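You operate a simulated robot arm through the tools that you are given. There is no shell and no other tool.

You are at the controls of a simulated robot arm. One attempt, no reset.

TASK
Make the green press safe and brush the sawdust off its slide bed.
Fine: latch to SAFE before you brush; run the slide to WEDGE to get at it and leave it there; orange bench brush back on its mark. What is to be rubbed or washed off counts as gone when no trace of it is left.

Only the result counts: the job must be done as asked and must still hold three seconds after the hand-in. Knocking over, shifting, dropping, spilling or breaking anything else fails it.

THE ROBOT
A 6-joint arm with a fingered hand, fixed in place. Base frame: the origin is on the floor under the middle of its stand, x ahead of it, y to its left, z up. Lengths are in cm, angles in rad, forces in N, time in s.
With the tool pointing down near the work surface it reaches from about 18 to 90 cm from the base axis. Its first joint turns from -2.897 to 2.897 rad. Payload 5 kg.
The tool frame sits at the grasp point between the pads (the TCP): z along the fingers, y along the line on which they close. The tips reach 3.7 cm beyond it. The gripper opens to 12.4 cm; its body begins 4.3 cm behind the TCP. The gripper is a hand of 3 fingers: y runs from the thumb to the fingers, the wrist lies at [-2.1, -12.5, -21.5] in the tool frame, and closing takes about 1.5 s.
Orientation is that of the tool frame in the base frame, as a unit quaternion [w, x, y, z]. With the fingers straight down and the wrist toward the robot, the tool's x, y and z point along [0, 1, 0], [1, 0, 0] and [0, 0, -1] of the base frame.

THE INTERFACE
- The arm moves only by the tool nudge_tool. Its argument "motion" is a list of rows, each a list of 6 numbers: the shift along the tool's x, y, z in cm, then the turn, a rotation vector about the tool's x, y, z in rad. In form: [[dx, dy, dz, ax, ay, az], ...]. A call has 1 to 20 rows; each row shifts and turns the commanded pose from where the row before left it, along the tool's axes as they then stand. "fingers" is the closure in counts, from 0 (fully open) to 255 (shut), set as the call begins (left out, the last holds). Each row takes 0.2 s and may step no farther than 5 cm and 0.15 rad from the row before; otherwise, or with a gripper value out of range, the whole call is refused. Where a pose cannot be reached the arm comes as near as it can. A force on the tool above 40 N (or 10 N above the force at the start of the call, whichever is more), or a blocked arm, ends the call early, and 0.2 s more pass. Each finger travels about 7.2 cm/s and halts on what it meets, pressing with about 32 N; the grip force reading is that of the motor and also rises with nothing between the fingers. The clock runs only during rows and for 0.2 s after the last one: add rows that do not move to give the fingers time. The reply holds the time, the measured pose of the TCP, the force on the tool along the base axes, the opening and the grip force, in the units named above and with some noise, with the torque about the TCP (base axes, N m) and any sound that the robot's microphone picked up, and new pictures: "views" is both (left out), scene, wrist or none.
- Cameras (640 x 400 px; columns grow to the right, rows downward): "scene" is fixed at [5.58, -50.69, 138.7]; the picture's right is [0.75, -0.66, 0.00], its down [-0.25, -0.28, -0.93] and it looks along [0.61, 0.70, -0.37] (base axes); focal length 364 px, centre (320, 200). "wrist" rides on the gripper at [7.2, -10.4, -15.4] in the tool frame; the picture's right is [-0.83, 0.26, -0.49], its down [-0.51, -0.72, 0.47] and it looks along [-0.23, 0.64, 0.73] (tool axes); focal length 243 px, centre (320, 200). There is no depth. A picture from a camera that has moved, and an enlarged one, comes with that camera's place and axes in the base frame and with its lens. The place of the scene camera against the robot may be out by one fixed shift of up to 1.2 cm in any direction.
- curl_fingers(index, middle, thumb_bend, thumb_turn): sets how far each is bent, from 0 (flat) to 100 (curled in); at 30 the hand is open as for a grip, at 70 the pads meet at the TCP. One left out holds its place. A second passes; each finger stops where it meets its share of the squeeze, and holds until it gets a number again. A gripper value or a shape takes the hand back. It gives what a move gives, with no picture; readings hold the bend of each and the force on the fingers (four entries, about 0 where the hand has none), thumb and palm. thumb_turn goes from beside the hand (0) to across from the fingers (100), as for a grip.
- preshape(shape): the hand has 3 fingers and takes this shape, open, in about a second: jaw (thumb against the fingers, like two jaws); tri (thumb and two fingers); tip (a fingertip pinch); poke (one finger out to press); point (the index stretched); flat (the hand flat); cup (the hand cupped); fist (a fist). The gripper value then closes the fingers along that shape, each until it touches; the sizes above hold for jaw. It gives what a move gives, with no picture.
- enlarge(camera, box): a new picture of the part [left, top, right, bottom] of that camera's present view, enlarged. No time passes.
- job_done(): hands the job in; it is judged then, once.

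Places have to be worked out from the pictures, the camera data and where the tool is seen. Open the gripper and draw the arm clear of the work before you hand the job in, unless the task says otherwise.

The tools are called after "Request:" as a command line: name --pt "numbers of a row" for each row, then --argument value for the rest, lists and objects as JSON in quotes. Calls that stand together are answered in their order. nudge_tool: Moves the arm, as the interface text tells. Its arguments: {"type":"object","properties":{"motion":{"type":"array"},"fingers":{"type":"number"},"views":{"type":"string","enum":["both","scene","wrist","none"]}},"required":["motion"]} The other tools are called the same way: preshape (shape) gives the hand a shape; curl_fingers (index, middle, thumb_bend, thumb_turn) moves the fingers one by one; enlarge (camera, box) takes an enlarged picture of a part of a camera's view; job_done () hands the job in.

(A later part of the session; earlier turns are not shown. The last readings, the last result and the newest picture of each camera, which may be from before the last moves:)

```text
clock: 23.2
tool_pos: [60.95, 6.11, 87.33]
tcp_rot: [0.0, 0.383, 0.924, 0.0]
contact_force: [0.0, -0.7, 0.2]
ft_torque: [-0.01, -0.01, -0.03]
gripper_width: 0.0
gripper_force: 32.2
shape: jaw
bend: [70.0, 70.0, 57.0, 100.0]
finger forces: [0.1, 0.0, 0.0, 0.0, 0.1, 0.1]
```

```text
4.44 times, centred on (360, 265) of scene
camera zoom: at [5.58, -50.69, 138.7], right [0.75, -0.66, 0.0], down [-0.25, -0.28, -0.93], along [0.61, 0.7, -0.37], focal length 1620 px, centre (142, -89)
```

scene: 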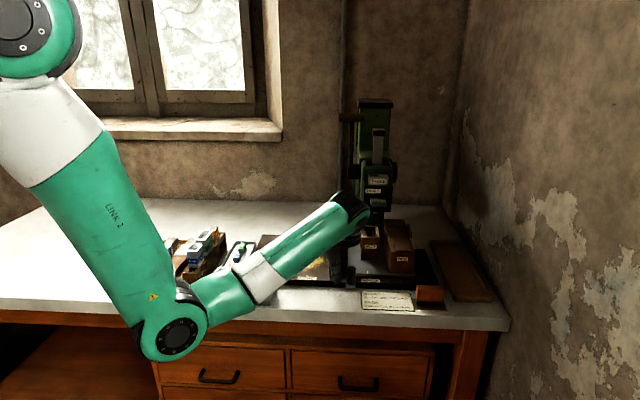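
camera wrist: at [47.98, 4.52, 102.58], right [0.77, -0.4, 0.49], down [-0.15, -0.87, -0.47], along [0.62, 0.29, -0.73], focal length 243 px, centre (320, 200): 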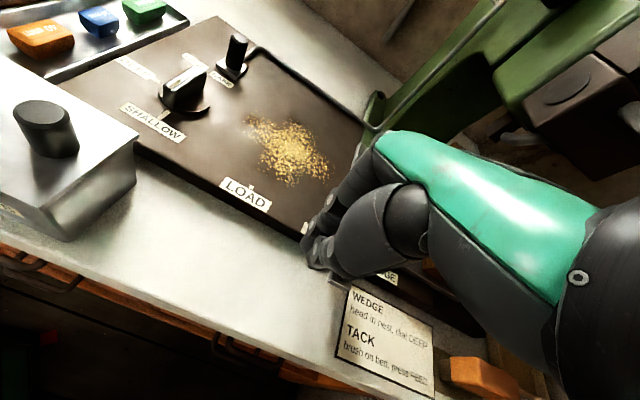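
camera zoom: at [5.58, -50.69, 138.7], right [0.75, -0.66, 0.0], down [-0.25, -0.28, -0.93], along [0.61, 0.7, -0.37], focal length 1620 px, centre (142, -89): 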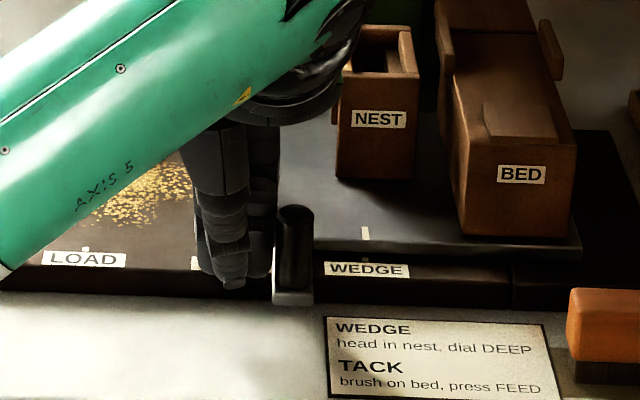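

Request:
enlarge --camera "scene" --box '[372, 262, 412, 287]'

Request:
enlarge --camera "scene" --box '[375, 265, 405, 285]'

Request:
enlarge --camera "scene" --box '[365, 260, 405, 285]'

```text
16.00 times, centred on (392, 274) of scene
camera zoom: at [5.58, -50.69, 138.7], right [0.75, -0.66, 0.0], down [-0.25, -0.28, -0.93], along [0.61, 0.7, -0.37], focal length 5831 px, centre (-832, -992)
```

zoom: 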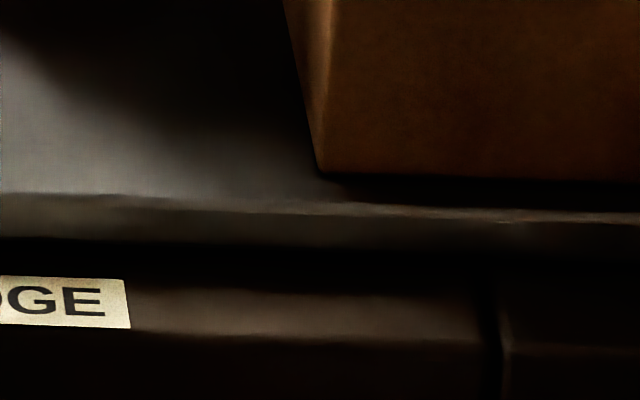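

```text
16.00 times, centred on (390, 275) of scene
camera zoom: at [5.58, -50.69, 138.7], right [0.75, -0.66, 0.0], down [-0.25, -0.28, -0.93], along [0.61, 0.7, -0.37], focal length 5831 px, centre (-800, -1000)
```

zoom: 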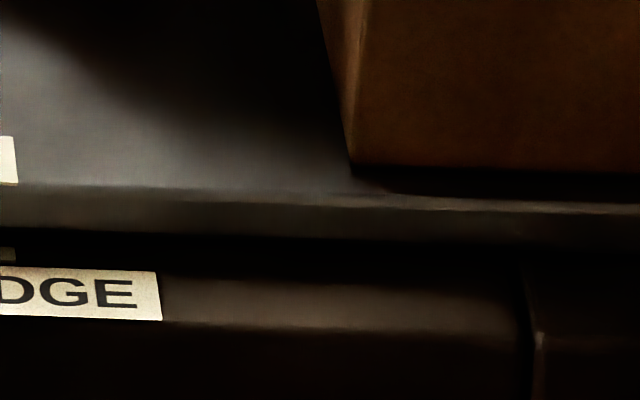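

```text
16.00 times, centred on (385, 272) of scene
camera zoom: at [5.58, -50.69, 138.7], right [0.75, -0.66, 0.0], down [-0.25, -0.28, -0.93], along [0.61, 0.7, -0.37], focal length 5831 px, centre (-720, -960)
```

zoom: 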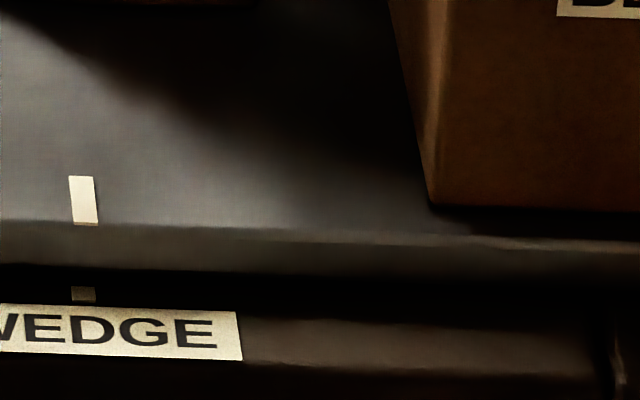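

The slide tick now lines up with the WEDGE tick to well under a millimetre, with no load on the fingers. I'll back the hand off left and lift, then look over the whole bed.

Request:
nudge_tool --pt "0.5 0 0 0 0 0" --pt "1 0 0 0 0 0" --pt "0.5 0 -1 0 0 0" --pt "0 0 -3 0 0 0" --pt "0 0 -4 0 0 0" --pt "0 0 -4 0 0 0" --pt "0 0 0 0 0 0"

Request:
enlarge --camera "scene" --box '[365, 260, 405, 285]'

Request:
enlarge --camera "scene" --box '[230, 210, 450, 320]'

Request:
enlarge --camera "wrist" --box '[160, 100, 480, 400]'

```text
clock: 24.8
tool_pos: [59.64, 7.49, 99.13]
tcp_rot: [0.0, 0.383, 0.924, 0.001]
contact_force: [0.3, 0.4, 0.8]
ft_torque: [-0.02, -0.01, 0.01]
gripper_width: 0.01
gripper_force: 32.4
shape: jaw
bend: [70.0, 70.0, 57.0, 100.0]
finger forces: [0.1, 0.0, 0.2, 0.0, 0.0, 0.1]
camera wrist: at [47.15, 5.19, 114.39], right [0.77, -0.4, 0.49], down [-0.15, -0.87, -0.47], along [0.62, 0.29, -0.73], focal length 243 px, centre (320, 200)
```

scene: 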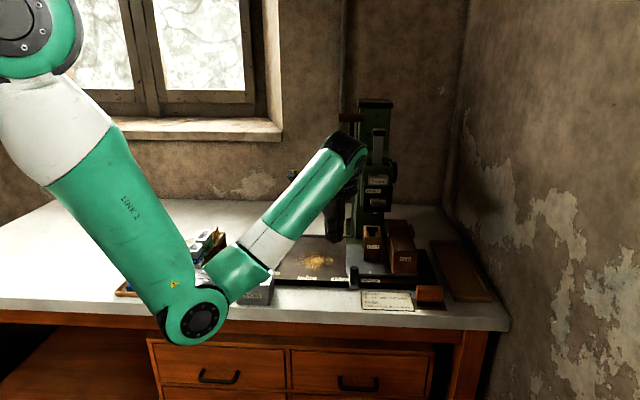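
wrist: 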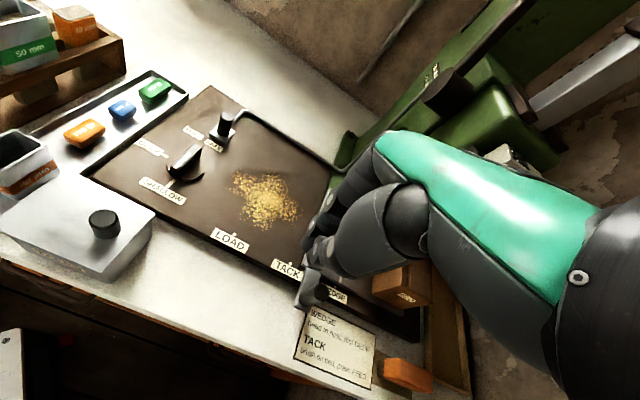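

```text
16.00 times, centred on (385, 272) of scene
camera zoom: at [5.58, -50.69, 138.7], right [0.75, -0.66, 0.0], down [-0.25, -0.28, -0.93], along [0.61, 0.7, -0.37], focal length 5831 px, centre (-720, -960)
```

zoom: 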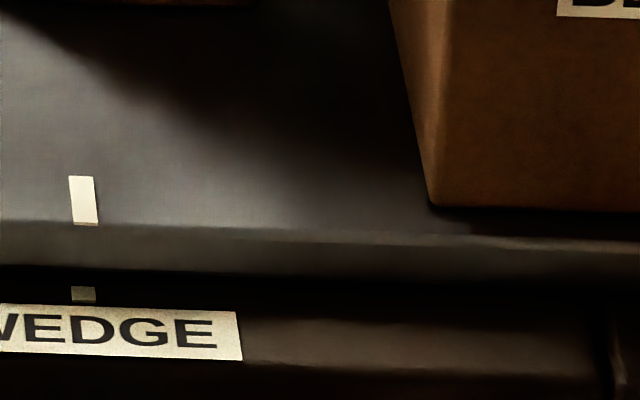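

```text
2.91 times, centred on (340, 265) of scene
camera zoom: at [5.58, -50.69, 138.7], right [0.75, -0.66, 0.0], down [-0.25, -0.28, -0.93], along [0.61, 0.7, -0.37], focal length 1060 px, centre (262, 11)
```

zoom: 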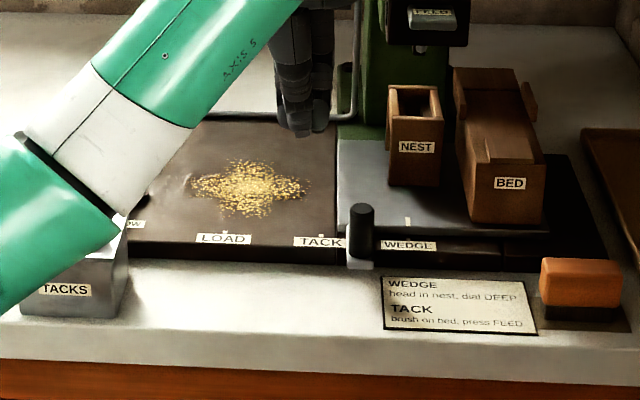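

```text
1.33 times, centred on (320, 250) of wrist
camera zoom: at [47.15, 5.19, 114.39], right [0.77, -0.4, 0.49], down [-0.15, -0.87, -0.47], along [0.62, 0.29, -0.73], focal length 324 px, centre (320, 133)
```

zoom: 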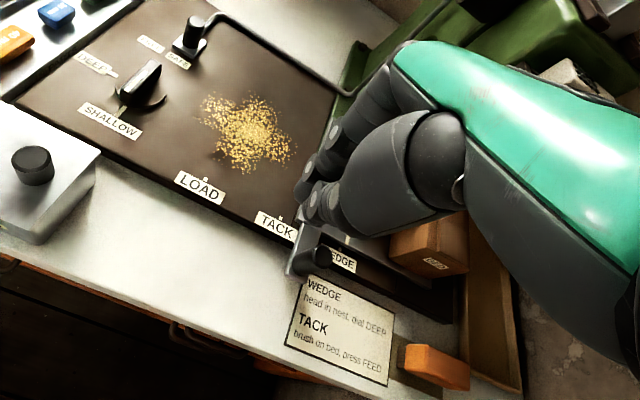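

The slide holds at WEDGE and the whole sawdust patch is exposed (about U 25–39, V 54–66). The press's lever pivot sits near U≈40, V≈62, z≈108, so I'll keep the hand on the left while brushing. Now I'll move over the orange brush for a close look.

Request:
nudge_tool --pt "-4.3 -0.13 0 0 0 0" --pt "-4.3 -0.13 0 0 0 0" --pt "-4.3 -0.13 0 0 0 0" --pt "-4.3 -0.13 0 0 0 0" --pt "-4.3 -0.13 0 0 0 0" --pt "-4.3 -0.13 0 0 0 0" --pt "0 0 0 0 0 0"

Request:
enlarge --camera "wrist" --box '[160, 200, 400, 400]'

```text
clock: 25.4
tool_pos: [64.16, 2.52, 98.86]
tcp_rot: [-0.01, 0.37, 0.929, 0.001]
contact_force: [-15.3, 10.6, 2.3]
ft_torque: [-0.48, -0.77, 0.67]
gripper_width: 0.0
gripper_force: 31.9
shape: jaw
bend: [70.0, 70.0, 57.0, 100.0]
finger forces: [0.0, 18.9, 0.0, 0.0, 0.0, 0.0]
stopped in row 3: the force on the tool passed its limit at 78 N (the readings are from after the stop); the commanded pose is now the measured one
camera wrist: at [52.04, -0.14, 114.31], right [0.79, -0.39, 0.48], down [-0.14, -0.87, -0.48], along [0.6, 0.31, -0.74], focal length 243 px, centre (320, 200)
```

scene: 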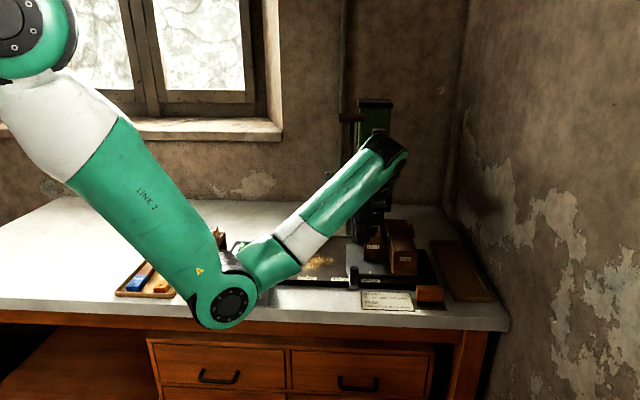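
wrist: 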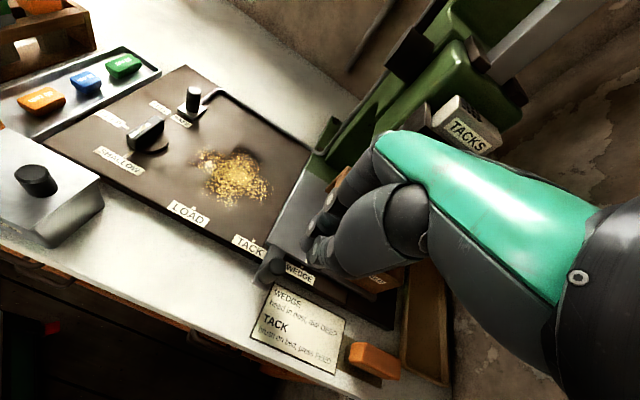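

```text
2.00 times, centred on (280, 300) of wrist
camera zoom: at [52.04, -0.14, 114.31], right [0.79, -0.39, 0.48], down [-0.14, -0.87, -0.48], along [0.6, 0.31, -0.74], focal length 485 px, centre (400, 0)
```

zoom: 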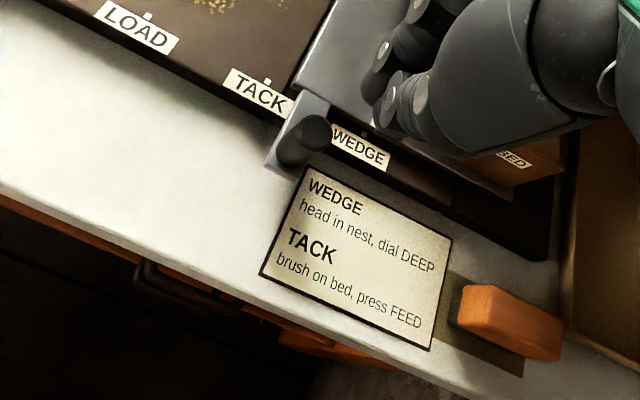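

The finger side struck something near the press head, which reaches further forward than I judged. I'll back off left at once and look at what it was.

Request:
nudge_tool --pt "1.5 0 0 0 0 0" --pt "2.5 -1 0 0 0 0" --pt "2 -2 0 0 0 0" --pt "0 0 0 0 0 0"

Request:
enlarge --camera "scene" --box '[320, 90, 440, 300]'

Request:
enlarge --camera "wrist" --box '[240, 0, 560, 200]'

```text
clock: 26.4
tool_pos: [57.84, 4.5, 98.96]
tcp_rot: [-0.007, 0.374, 0.928, 0.001]
contact_force: [0.6, 0.8, 0.6]
ft_torque: [-0.01, 0.03, -0.02]
gripper_width: 0.0
gripper_force: 32.0
shape: jaw
bend: [70.0, 70.0, 57.0, 100.0]
finger forces: [0.0, 0.0, 0.0, 0.0, 0.1, 0.0]
camera wrist: at [45.7, 1.73, 114.35], right [0.79, -0.39, 0.48], down [-0.14, -0.87, -0.48], along [0.6, 0.31, -0.74], focal length 243 px, centre (320, 200)
```

scene: 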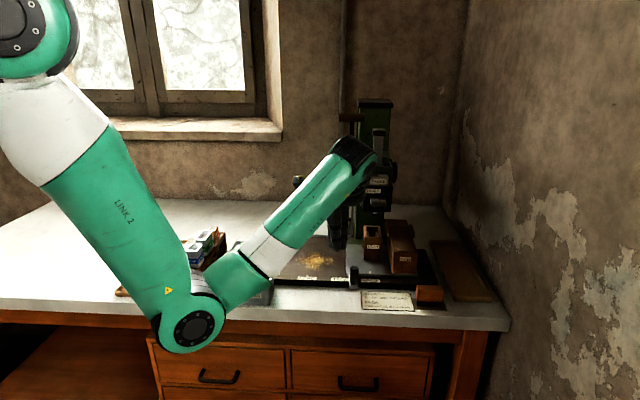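
wrist: 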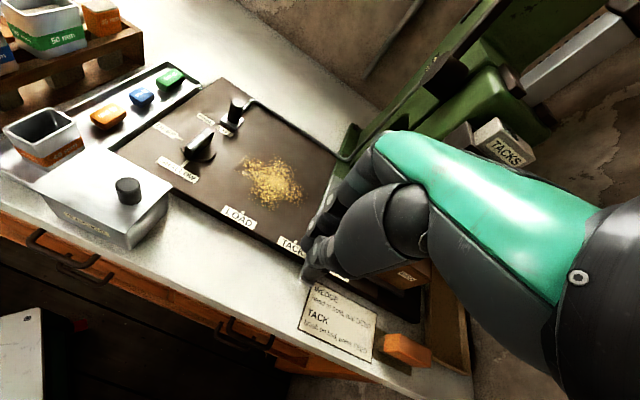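

```text
1.90 times, centred on (380, 195) of scene
camera zoom: at [5.58, -50.69, 138.7], right [0.75, -0.66, 0.0], down [-0.25, -0.28, -0.93], along [0.61, 0.7, -0.37], focal length 694 px, centre (206, 210)
```

zoom: 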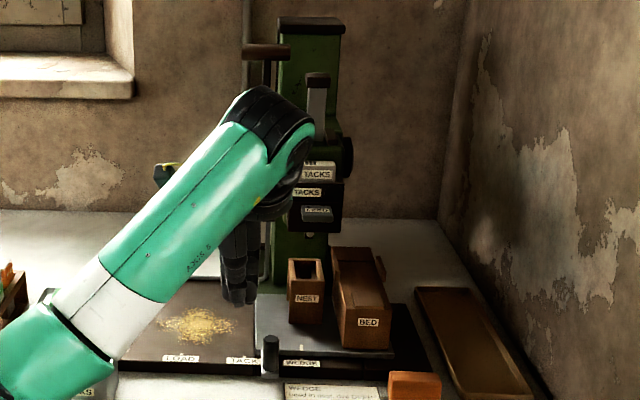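

```text
2.00 times, centred on (400, 100) of wrist
camera zoom: at [45.7, 1.73, 114.35], right [0.79, -0.39, 0.48], down [-0.14, -0.87, -0.48], along [0.6, 0.31, -0.74], focal length 485 px, centre (160, 400)
```

zoom: 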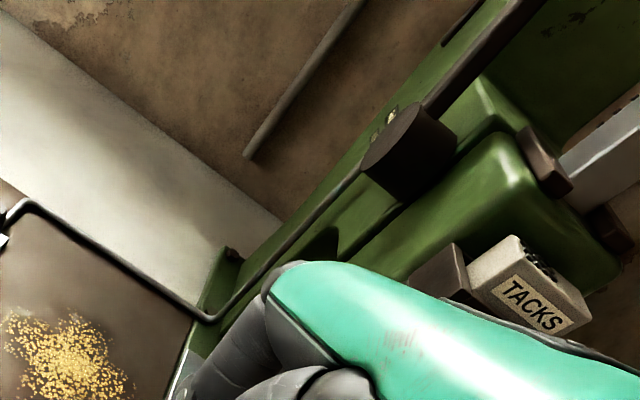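

The press parts and tack magazine match their earlier pixel positions, so nothing moved: the finger's outer knuckle met the FEED box. I'll square up the orientation and take a path along the bench's front edge to the brush, well in front of the head.

Request:
nudge_tool --pt "0 -3 0 -0.0035 -0.0137 0.0192" --pt "0 -3.1 0 0 0 0" --pt "-4 0 0 0 0 0" --pt "-4 0 0 0 0 0" --pt "-4 0 0 0 0 0" --pt "-4 0 0 0 0 0" --pt "-4 0 0 0 0 0" --pt "-4 0 0 0 0 0" --pt "0 0 0 0 0 0"

Request:
enlarge --camera "scene" --box '[365, 260, 405, 285]'

Request:
enlarge --camera "wrist" --box '[140, 140, 400, 340]'

```text
clock: 28.4
tool_pos: [70.65, -16.88, 99.13]
tcp_rot: [-0.002, 0.382, 0.924, 0.0]
contact_force: [-0.1, -0.2, -0.4]
ft_torque: [-0.02, 0.02, -0.02]
gripper_width: 0.0
gripper_force: 31.4
shape: jaw
bend: [70.0, 70.0, 57.0, 100.0]
finger forces: [0.0, 0.1, 0.1, 0.1, 0.0, 0.0]
camera wrist: at [58.2, -19.16, 114.38], right [0.77, -0.4, 0.49], down [-0.15, -0.87, -0.47], along [0.62, 0.29, -0.73], focal length 243 px, centre (320, 200)
```

scene: 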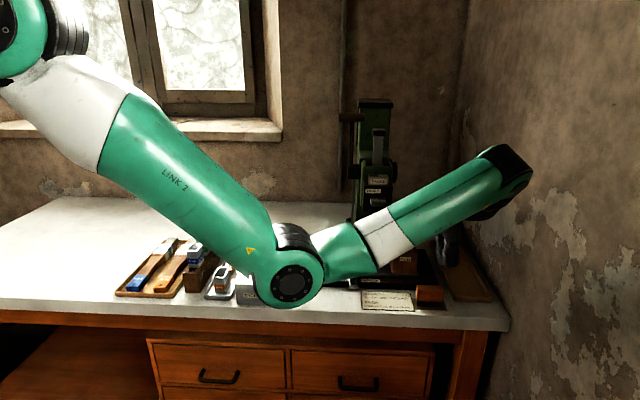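
wrist: 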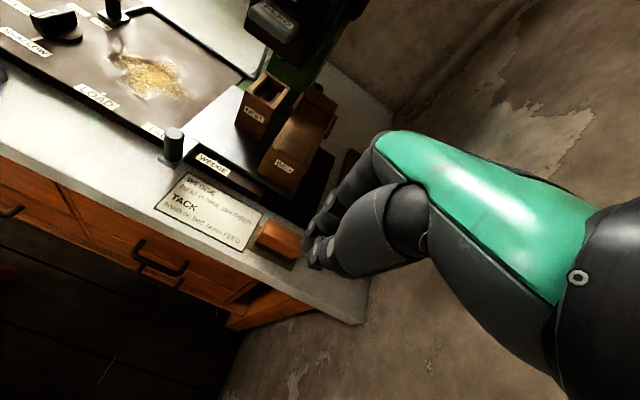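

```text
16.00 times, centred on (385, 272) of scene
camera zoom: at [5.58, -50.69, 138.7], right [0.75, -0.66, 0.0], down [-0.25, -0.28, -0.93], along [0.61, 0.7, -0.37], focal length 5831 px, centre (-720, -960)
```

zoom: 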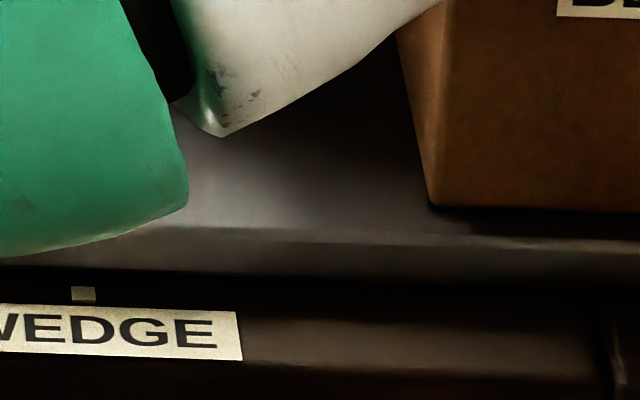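

```text
2.00 times, centred on (270, 240) of wrist
camera zoom: at [58.2, -19.16, 114.38], right [0.77, -0.4, 0.49], down [-0.15, -0.87, -0.47], along [0.62, 0.29, -0.73], focal length 485 px, centre (420, 120)
```

zoom: 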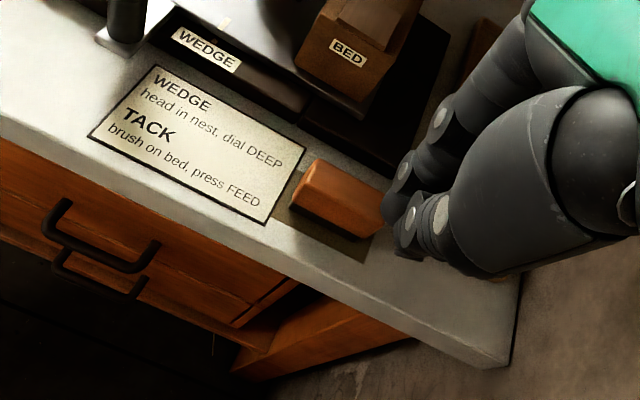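

The slide marks are undisturbed as far as I can see. I'll shift a little further right so the fingers stop hiding the brush.

Request:
nudge_tool --pt "-3 0 0 0 0 0" --pt "-3 0 0 0 0 0" --pt "0 0 0 0 0 0"

Request:
enlarge --camera "wrist" --box '[170, 150, 330, 270]'

Request:
enlarge --camera "scene" --box '[400, 270, 460, 320]'

```text
clock: 29.2
tool_pos: [74.89, -21.04, 99.11]
tcp_rot: [0.0, 0.382, 0.924, 0.0]
contact_force: [-0.1, -0.1, 0.9]
ft_torque: [-0.01, -0.03, -0.03]
gripper_width: 0.01
gripper_force: 32.1
shape: jaw
bend: [70.0, 70.0, 57.0, 100.0]
finger forces: [0.0, 0.0, 0.0, 0.1, 0.0, 0.0]
camera wrist: at [62.45, -23.39, 114.37], right [0.77, -0.4, 0.49], down [-0.15, -0.87, -0.47], along [0.62, 0.29, -0.73], focal length 243 px, centre (320, 200)
```

scene: 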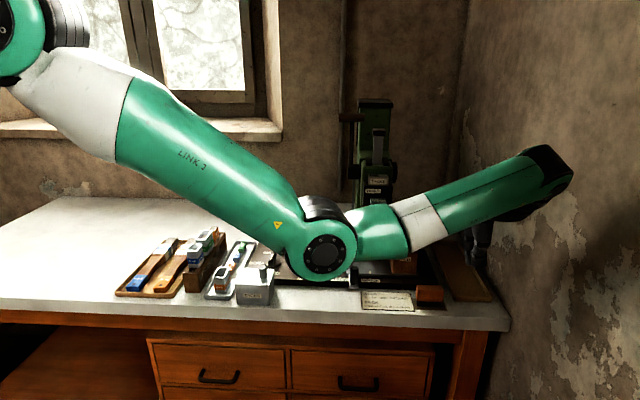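
wrist: 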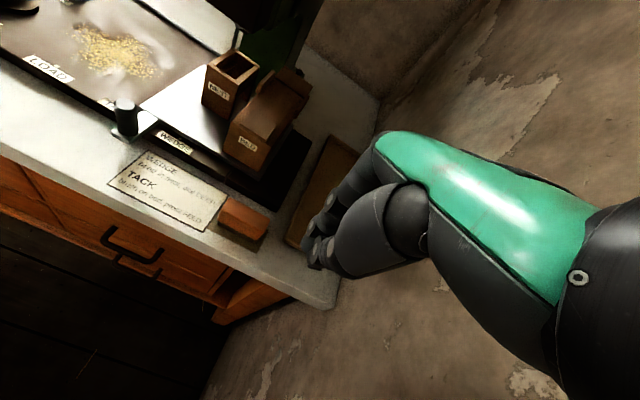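

```text
3.33 times, centred on (250, 210) of wrist
camera zoom: at [62.45, -23.39, 114.37], right [0.77, -0.4, 0.49], down [-0.15, -0.87, -0.47], along [0.62, 0.29, -0.73], focal length 809 px, centre (553, 167)
```

zoom: 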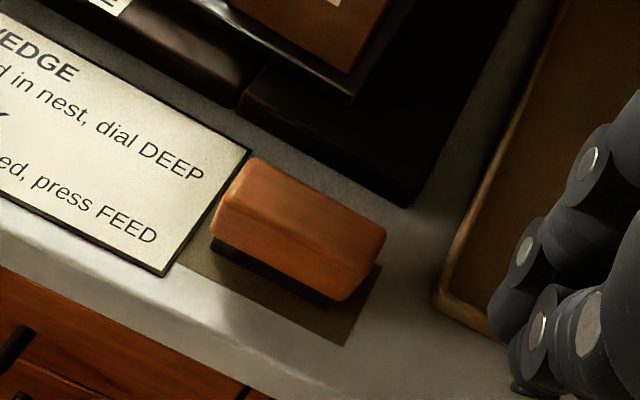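

```text
8.00 times, centred on (430, 295) of scene
camera zoom: at [5.58, -50.69, 138.7], right [0.75, -0.66, 0.0], down [-0.25, -0.28, -0.93], along [0.61, 0.7, -0.37], focal length 2915 px, centre (-560, -560)
```

zoom: 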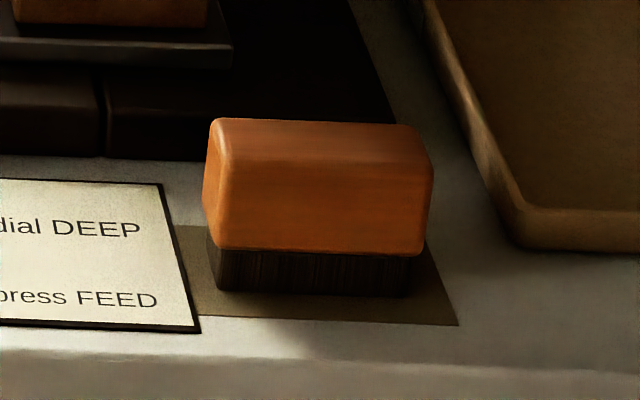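

The brush is fully visible: its body runs about U 58–64.3, V 43.3–46, bottom on the bench at z≈80, top ≈84.5. I'll part the jaws to roughly 5 cm up here and check the opening before going over it.

Request:
nudge_tool --pt "0 0 0 0 0 0" --pt "0 0 0 0 0 0" --pt "0 0 0 0 0 0" --pt "0 0 0 0 0 0" --pt "0 0 0 0 0 0" --fingers 155

Request:
enlarge --camera "wrist" --box '[260, 130, 460, 290]'

```text
clock: 30.4
tool_pos: [74.95, -21.09, 99.0]
tcp_rot: [-0.001, 0.383, 0.924, -0.001]
contact_force: [0.6, 0.4, -0.4]
ft_torque: [-0.02, 0.01, -0.05]
gripper_width: 4.83
gripper_force: 0.0
shape: jaw
bend: [74.0, 50.0, 72.0, 100.0]
finger forces: [0.1, 0.0, 0.0, 0.0, 0.0, 0.0]
camera wrist: at [62.43, -23.37, 114.36], right [0.77, -0.4, 0.49], down [-0.15, -0.87, -0.47], along [0.62, 0.29, -0.73], focal length 243 px, centre (320, 200)
```

scene: 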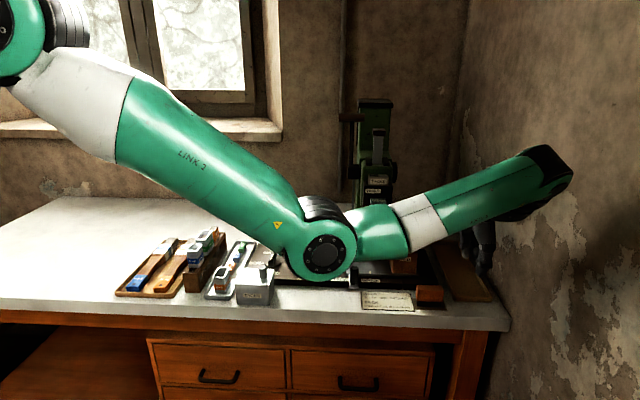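
wrist: 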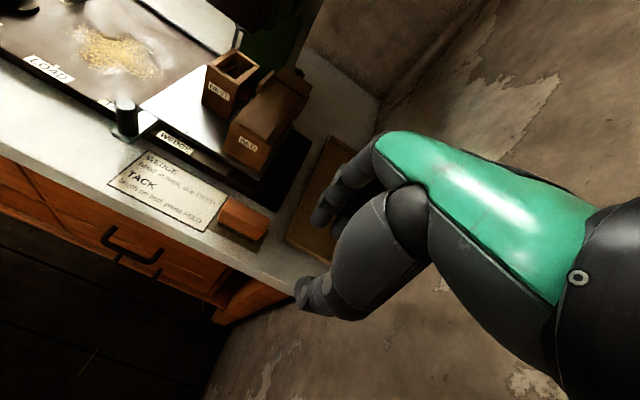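

```text
2.50 times, centred on (360, 210) of wrist
camera zoom: at [62.43, -23.37, 114.36], right [0.77, -0.4, 0.49], down [-0.15, -0.87, -0.47], along [0.62, 0.29, -0.73], focal length 606 px, centre (220, 175)
```

zoom: 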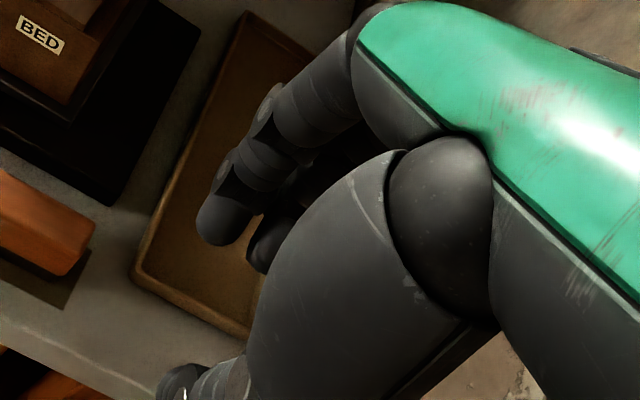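

The bend readings look uneven while the hand is still moving. I'll wait a moment and read them again.

Request:
nudge_tool --pt "0 0 0 0 0 0" --pt "0 0 0 0 0 0" --pt "0 0 0 0 0 0" --pt "0 0 0 0 0 0" --views "wrist"

```text
clock: 31.4
tool_pos: [74.91, -21.16, 99.04]
tcp_rot: [-0.001, 0.383, 0.924, 0.0]
contact_force: [-0.1, -0.8, 0.4]
ft_torque: [0.01, 0.01, 0.01]
gripper_width: 4.82
gripper_force: 0.1
shape: jaw
bend: [74.0, 50.0, 72.0, 100.0]
finger forces: [0.0, 0.0, 0.0, 0.1, 0.0, 0.0]
camera wrist: at [62.43, -23.37, 114.37], right [0.77, -0.4, 0.49], down [-0.15, -0.87, -0.47], along [0.62, 0.29, -0.73], focal length 243 px, centre (320, 200)
```

wrist: 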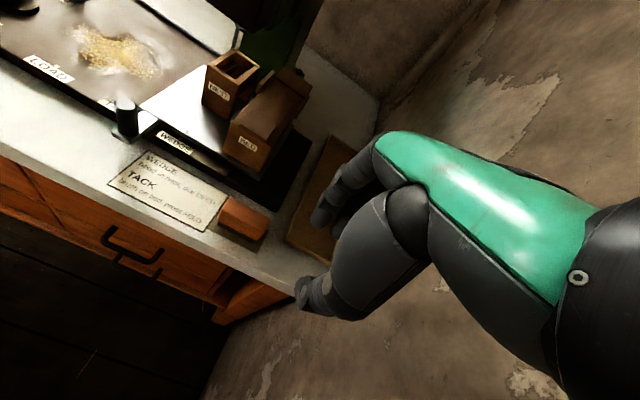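

One finger is curled more than the other, so the grip isn't even. I'll re-form the jaw shape from open and close it again to the wanted opening.

Request:
preshape --shape "jaw"

Request:
nudge_tool --pt "0 0 0 0 0 0" --pt "0 0 0 0 0 0" --pt "0 0 0 0 0 0" --pt "0 0 0 0 0 0" --pt "0 0 0 0 0 0" --pt "0 0 0 0 0 0" --fingers 150

Request:
enlarge --camera "wrist" --box '[260, 130, 460, 330]'

```text
clock: 32.3
tool_pos: [74.92, -21.01, 99.13]
tcp_rot: [0.0, 0.381, 0.925, -0.001]
contact_force: [-0.5, -0.4, 0.6]
ft_torque: [0.02, -0.02, 0.03]
gripper_width: 12.35
gripper_force: 0.1
shape: jaw
bend: [30.0, 30.0, 30.0, 98.0]
finger forces: [0.1, 0.1, 0.1, 0.0, 0.0, 0.1]
```

```text
clock: 33.7
tool_pos: [74.77, -21.03, 99.05]
tcp_rot: [-0.002, 0.382, 0.924, -0.001]
contact_force: [-0.2, -0.5, -0.1]
ft_torque: [0.01, 0.01, 0.0]
gripper_width: 5.16
gripper_force: 0.0
shape: jaw
bend: [74.0, 49.0, 72.0, 100.0]
finger forces: [0.1, 0.1, 0.0, 0.0, 0.0, 0.0]
camera wrist: at [62.43, -23.37, 114.37], right [0.77, -0.4, 0.49], down [-0.15, -0.87, -0.47], along [0.62, 0.29, -0.73], focal length 243 px, centre (320, 200)
```

scene: 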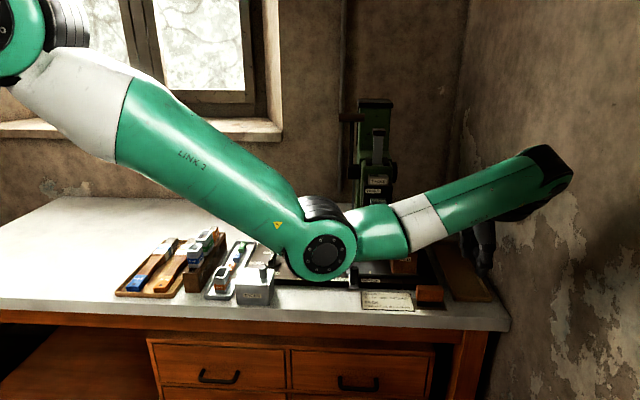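
wrist: 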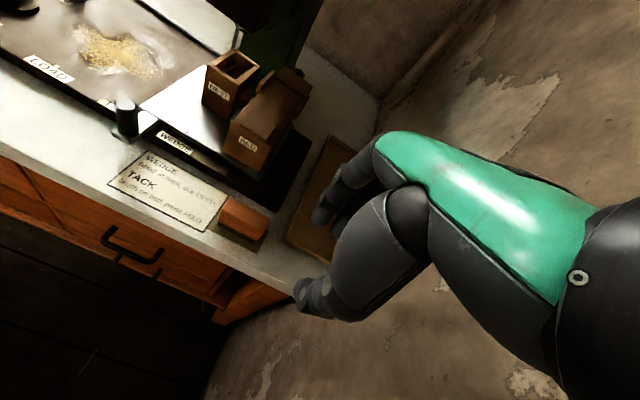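

```text
2.00 times, centred on (360, 230) of wrist
camera zoom: at [62.43, -23.37, 114.37], right [0.77, -0.4, 0.49], down [-0.15, -0.87, -0.47], along [0.62, 0.29, -0.73], focal length 485 px, centre (240, 140)
```

zoom: 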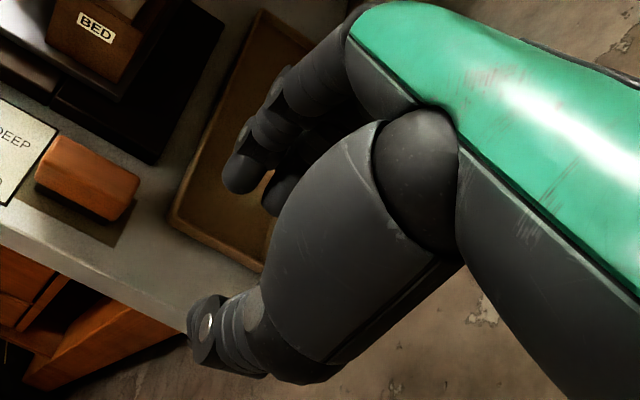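

Geometry check: both fingertips sit at y≈+3.5 and the thumb at about −4 in the tool frame, so the jaw is symmetric. I'll move above the brush centre (U≈61.4, V≈44.6) at a safe height and check alignment.

Request:
nudge_tool --pt "2.2 2.2 1.5 0 0 0" --pt "2.2 2.2 1.5 0 0 0" --pt "2 2.2 1.5 0 0 0" --pt "0 0 1.5 0 0 0" --pt "0 0 0 0 0 0"

Request:
enlarge --camera "scene" --box '[380, 210, 480, 320]'

Request:
enlarge --camera "wrist" --box '[220, 160, 400, 320]'

```text
clock: 34.9
tool_pos: [75.2, -11.89, 92.75]
tcp_rot: [-0.001, 0.381, 0.924, -0.001]
contact_force: [-0.3, -0.4, 0.3]
ft_torque: [0.0, 0.01, -0.01]
gripper_width: 5.13
gripper_force: 0.1
shape: jaw
bend: [74.0, 49.0, 72.0, 100.0]
finger forces: [0.0, 0.0, 0.0, 0.0, 0.0, 0.0]
camera wrist: at [62.68, -14.21, 108.07], right [0.77, -0.4, 0.49], down [-0.15, -0.87, -0.47], along [0.62, 0.29, -0.73], focal length 243 px, centre (320, 200)
```

scene: 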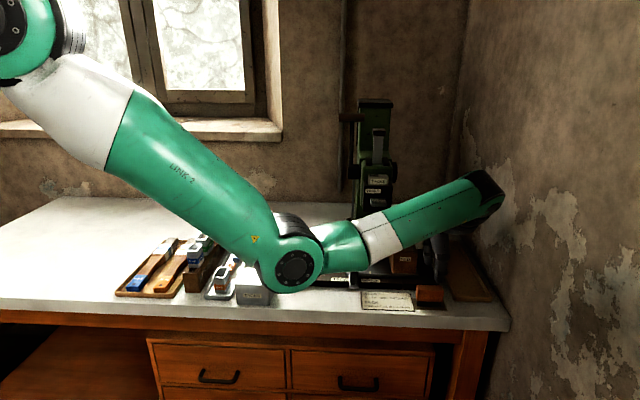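
wrist: 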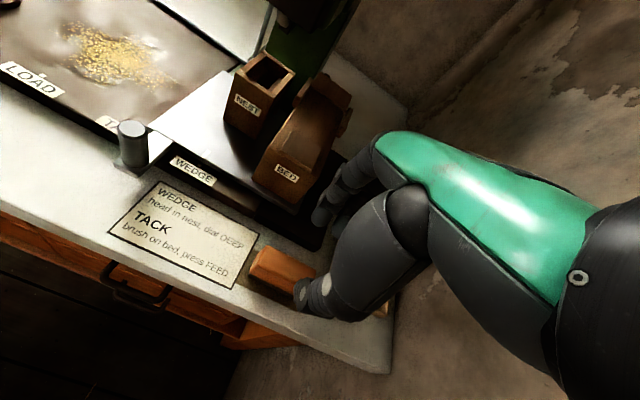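

```text
3.64 times, centred on (430, 265) of scene
camera zoom: at [5.58, -50.69, 138.7], right [0.75, -0.66, 0.0], down [-0.25, -0.28, -0.93], along [0.61, 0.7, -0.37], focal length 1325 px, centre (-80, -36)
```

zoom: 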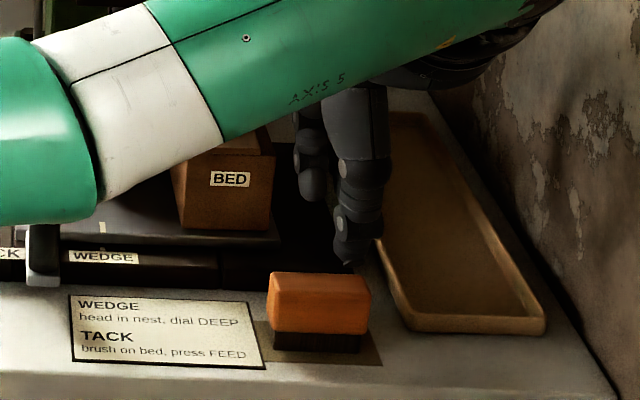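

```text
2.50 times, centred on (310, 240) of wrist
camera zoom: at [62.68, -14.21, 108.07], right [0.77, -0.4, 0.49], down [-0.15, -0.87, -0.47], along [0.62, 0.29, -0.73], focal length 606 px, centre (345, 100)
```

zoom: 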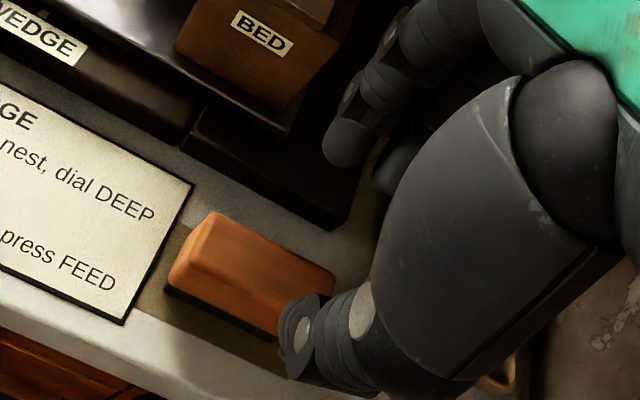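

Columns match (the thumb is over the brush centre), and the brush spans V≈43.3–45.7. I'll narrow the jaw slightly and lower straight down over it, keeping the tips about 1.3 cm above the bench.

Request:
nudge_tool --pt "0.1 -0.2 0 0 0 0" --pt "0 0 0 0 0 0" --pt "0 0 2 0 0 0" --pt "0 0 2 0 0 0" --pt "0 0 1.5 0 0 0" --pt "0 0 1 0 0 0" --pt "0 0 0 0 0 0" --fingers 165

Request:
enlarge --camera "scene" --box '[390, 240, 470, 320]'

Request:
enlarge --camera "wrist" --box '[240, 170, 400, 330]'

```text
clock: 36.5
tool_pos: [74.95, -12.04, 86.44]
tcp_rot: [-0.001, 0.381, 0.924, -0.001]
contact_force: [-0.2, 0.2, -0.1]
ft_torque: [0.03, 0.01, -0.01]
gripper_width: 4.43
gripper_force: 0.0
shape: jaw
bend: [74.0, 51.0, 73.0, 100.0]
finger forces: [0.0, 0.1, 0.0, 0.0, 0.0, 0.0]
camera wrist: at [62.44, -14.36, 101.76], right [0.77, -0.4, 0.49], down [-0.15, -0.87, -0.47], along [0.62, 0.29, -0.73], focal length 243 px, centre (320, 200)
```

scene: 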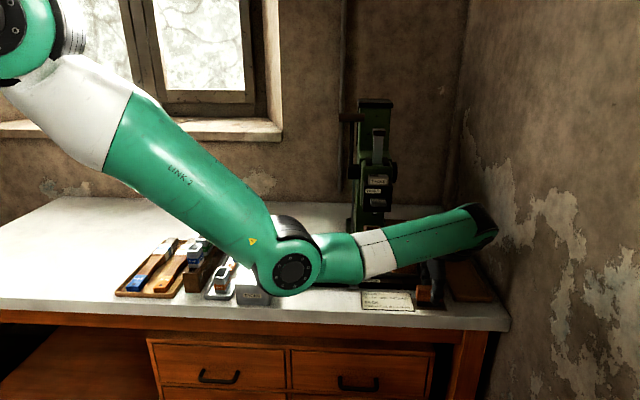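
wrist: 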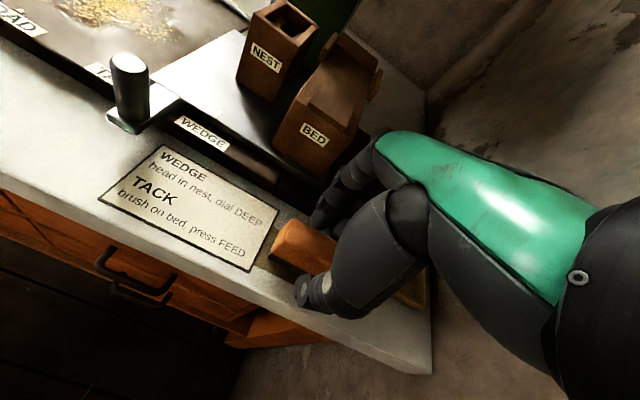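

```text
5.00 times, centred on (430, 280) of scene
camera zoom: at [5.58, -50.69, 138.7], right [0.75, -0.66, 0.0], down [-0.25, -0.28, -0.93], along [0.61, 0.7, -0.37], focal length 1822 px, centre (-230, -200)
```

zoom: 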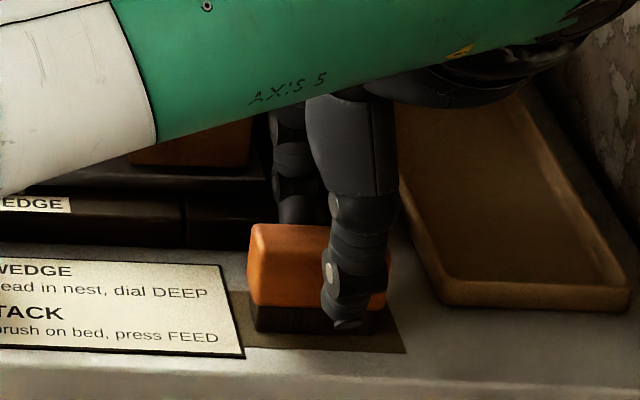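

```text
2.50 times, centred on (320, 250) of wrist
camera zoom: at [62.44, -14.36, 101.76], right [0.77, -0.4, 0.49], down [-0.15, -0.87, -0.47], along [0.62, 0.29, -0.73], focal length 606 px, centre (320, 75)
```

zoom: 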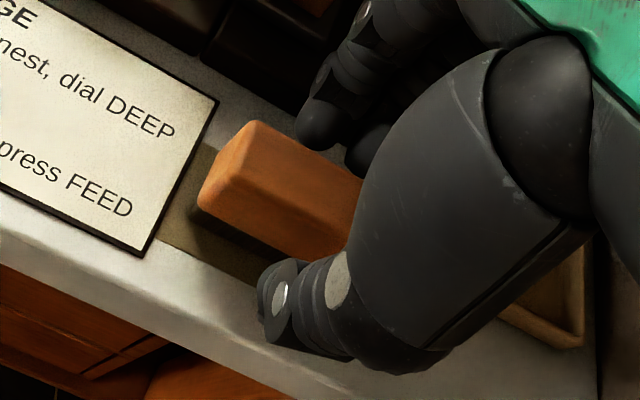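

The thumb is in front and the fingers behind, with the brush between them. I'll go down the last 1.4 cm.

Request:
nudge_tool --pt "0 0 0.7 0 0 0" --pt "0 0 0.7 0 0 0" --pt "0 0 0 0 0 0"

Request:
enlarge --camera "scene" --box '[390, 240, 470, 320]'

Request:
enlarge --camera "wrist" --box '[240, 170, 400, 330]'

```text
clock: 37.3
tool_pos: [74.84, -12.0, 85.06]
tcp_rot: [-0.001, 0.382, 0.924, -0.001]
contact_force: [1.0, 0.3, 0.1]
ft_torque: [-0.02, -0.01, -0.03]
gripper_width: 4.42
gripper_force: 0.2
shape: jaw
bend: [74.0, 51.0, 73.0, 100.0]
finger forces: [0.0, 0.0, 0.0, 0.0, 0.0, 0.0]
camera wrist: at [62.42, -14.33, 100.37], right [0.77, -0.4, 0.49], down [-0.15, -0.87, -0.47], along [0.62, 0.29, -0.73], focal length 243 px, centre (320, 200)
```

scene: 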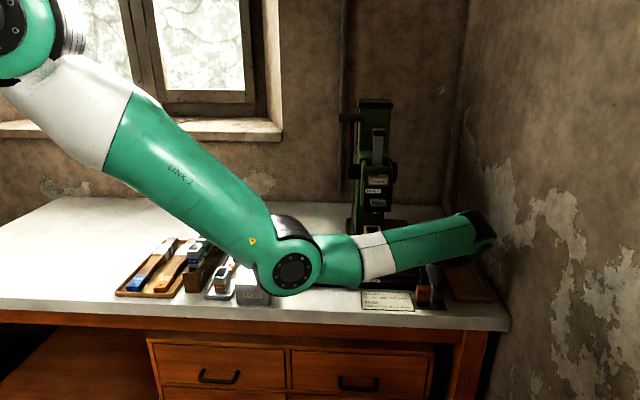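
wrist: 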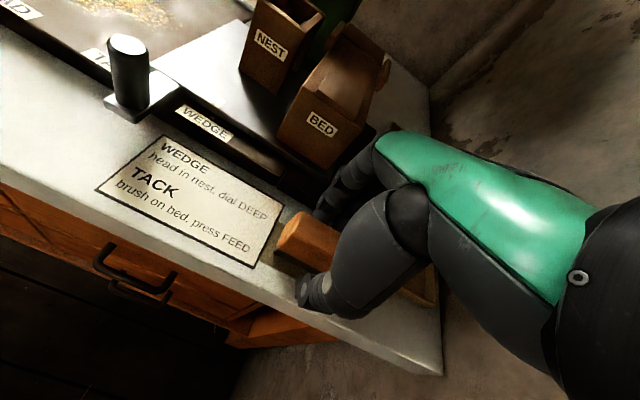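

```text
5.00 times, centred on (430, 280) of scene
camera zoom: at [5.58, -50.69, 138.7], right [0.75, -0.66, 0.0], down [-0.25, -0.28, -0.93], along [0.61, 0.7, -0.37], focal length 1822 px, centre (-230, -200)
```

zoom: 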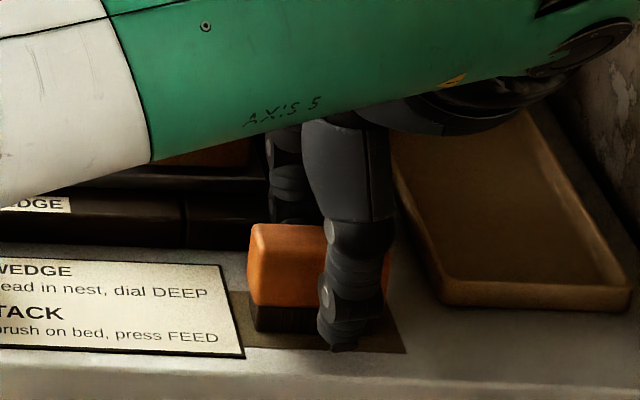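

```text
2.50 times, centred on (320, 250) of wrist
camera zoom: at [62.42, -14.33, 100.37], right [0.77, -0.4, 0.49], down [-0.15, -0.87, -0.47], along [0.62, 0.29, -0.73], focal length 606 px, centre (320, 75)
```

zoom: 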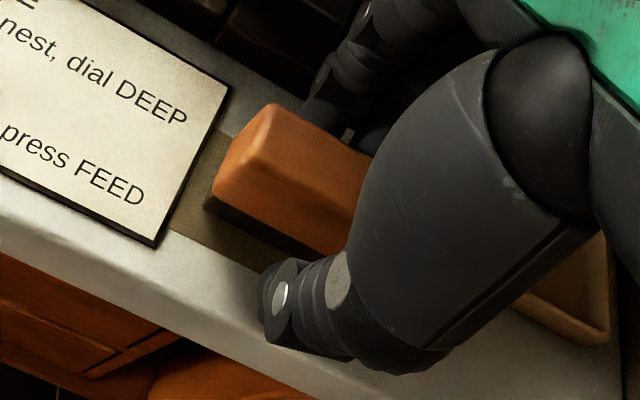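

Everything is clear of contact, so I'll close on the brush.

Request:
nudge_tool --pt "0 0 0 0 0 0" --pt "0 0 0 0 0 0" --pt "0 0 0 0 0 0" --pt "0 0 0 0 0 0" --pt "0 0 0 0 0 0" --pt "0 0 0 0 0 0" --pt "0 0 0 0 0 0" --pt "0 0 0 0 0 0" --fingers 255

Request:
enlarge --camera "scene" --box '[390, 240, 470, 320]'

Request:
enlarge --camera "wrist" --box '[240, 170, 400, 330]'

```text
clock: 39.1
tool_pos: [74.95, -12.0, 85.09]
tcp_rot: [-0.002, 0.383, 0.924, 0.0]
contact_force: [0.3, -0.3, -0.2]
ft_torque: [-0.01, -0.01, 0.01]
gripper_width: 2.11
gripper_force: 32.3
shape: jaw
bend: [73.0, 61.0, 74.0, 100.0]
finger forces: [18.3, 9.9, 0.0, 0.0, 28.4, 0.0]
camera wrist: at [62.42, -14.33, 100.38], right [0.77, -0.4, 0.49], down [-0.15, -0.87, -0.47], along [0.62, 0.29, -0.73], focal length 243 px, centre (320, 200)
```

scene: 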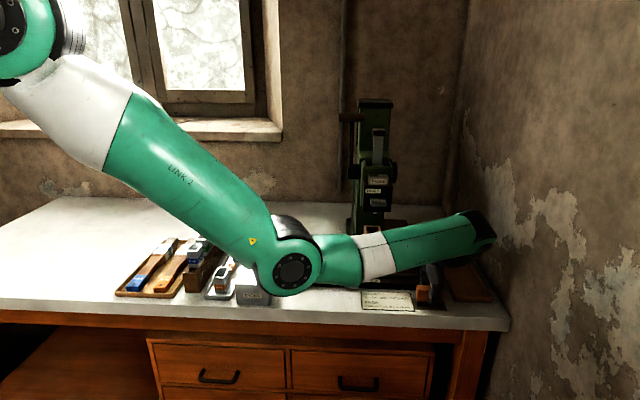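
wrist: 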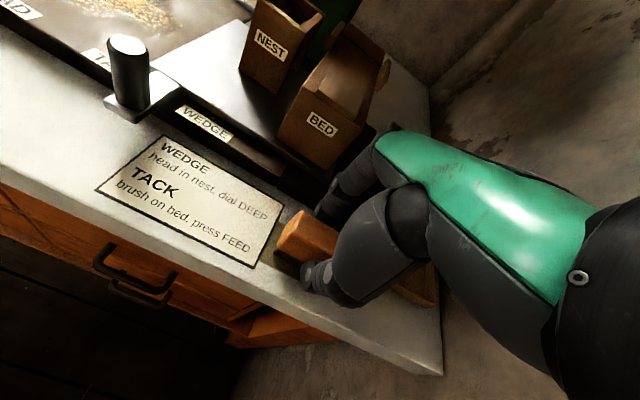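

```text
5.00 times, centred on (430, 280) of scene
camera zoom: at [5.58, -50.69, 138.7], right [0.75, -0.66, 0.0], down [-0.25, -0.28, -0.93], along [0.61, 0.7, -0.37], focal length 1822 px, centre (-230, -200)
```

zoom: 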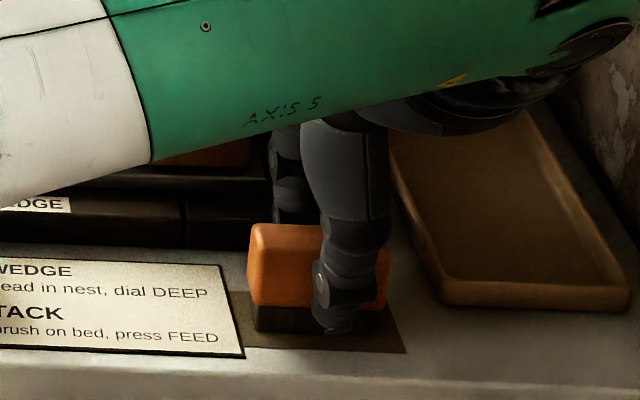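

```text
2.50 times, centred on (320, 250) of wrist
camera zoom: at [62.42, -14.33, 100.38], right [0.77, -0.4, 0.49], down [-0.15, -0.87, -0.47], along [0.62, 0.29, -0.73], focal length 606 px, centre (320, 75)
```

zoom: 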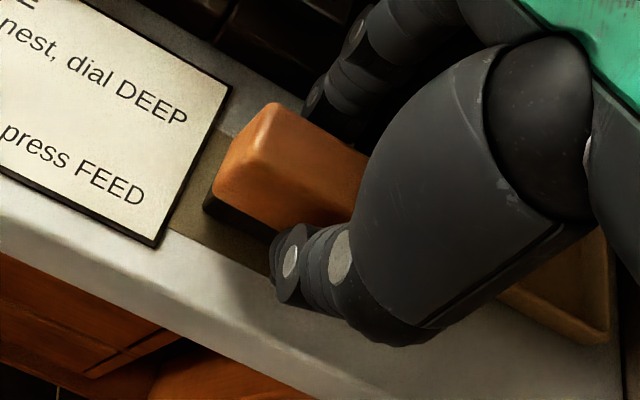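

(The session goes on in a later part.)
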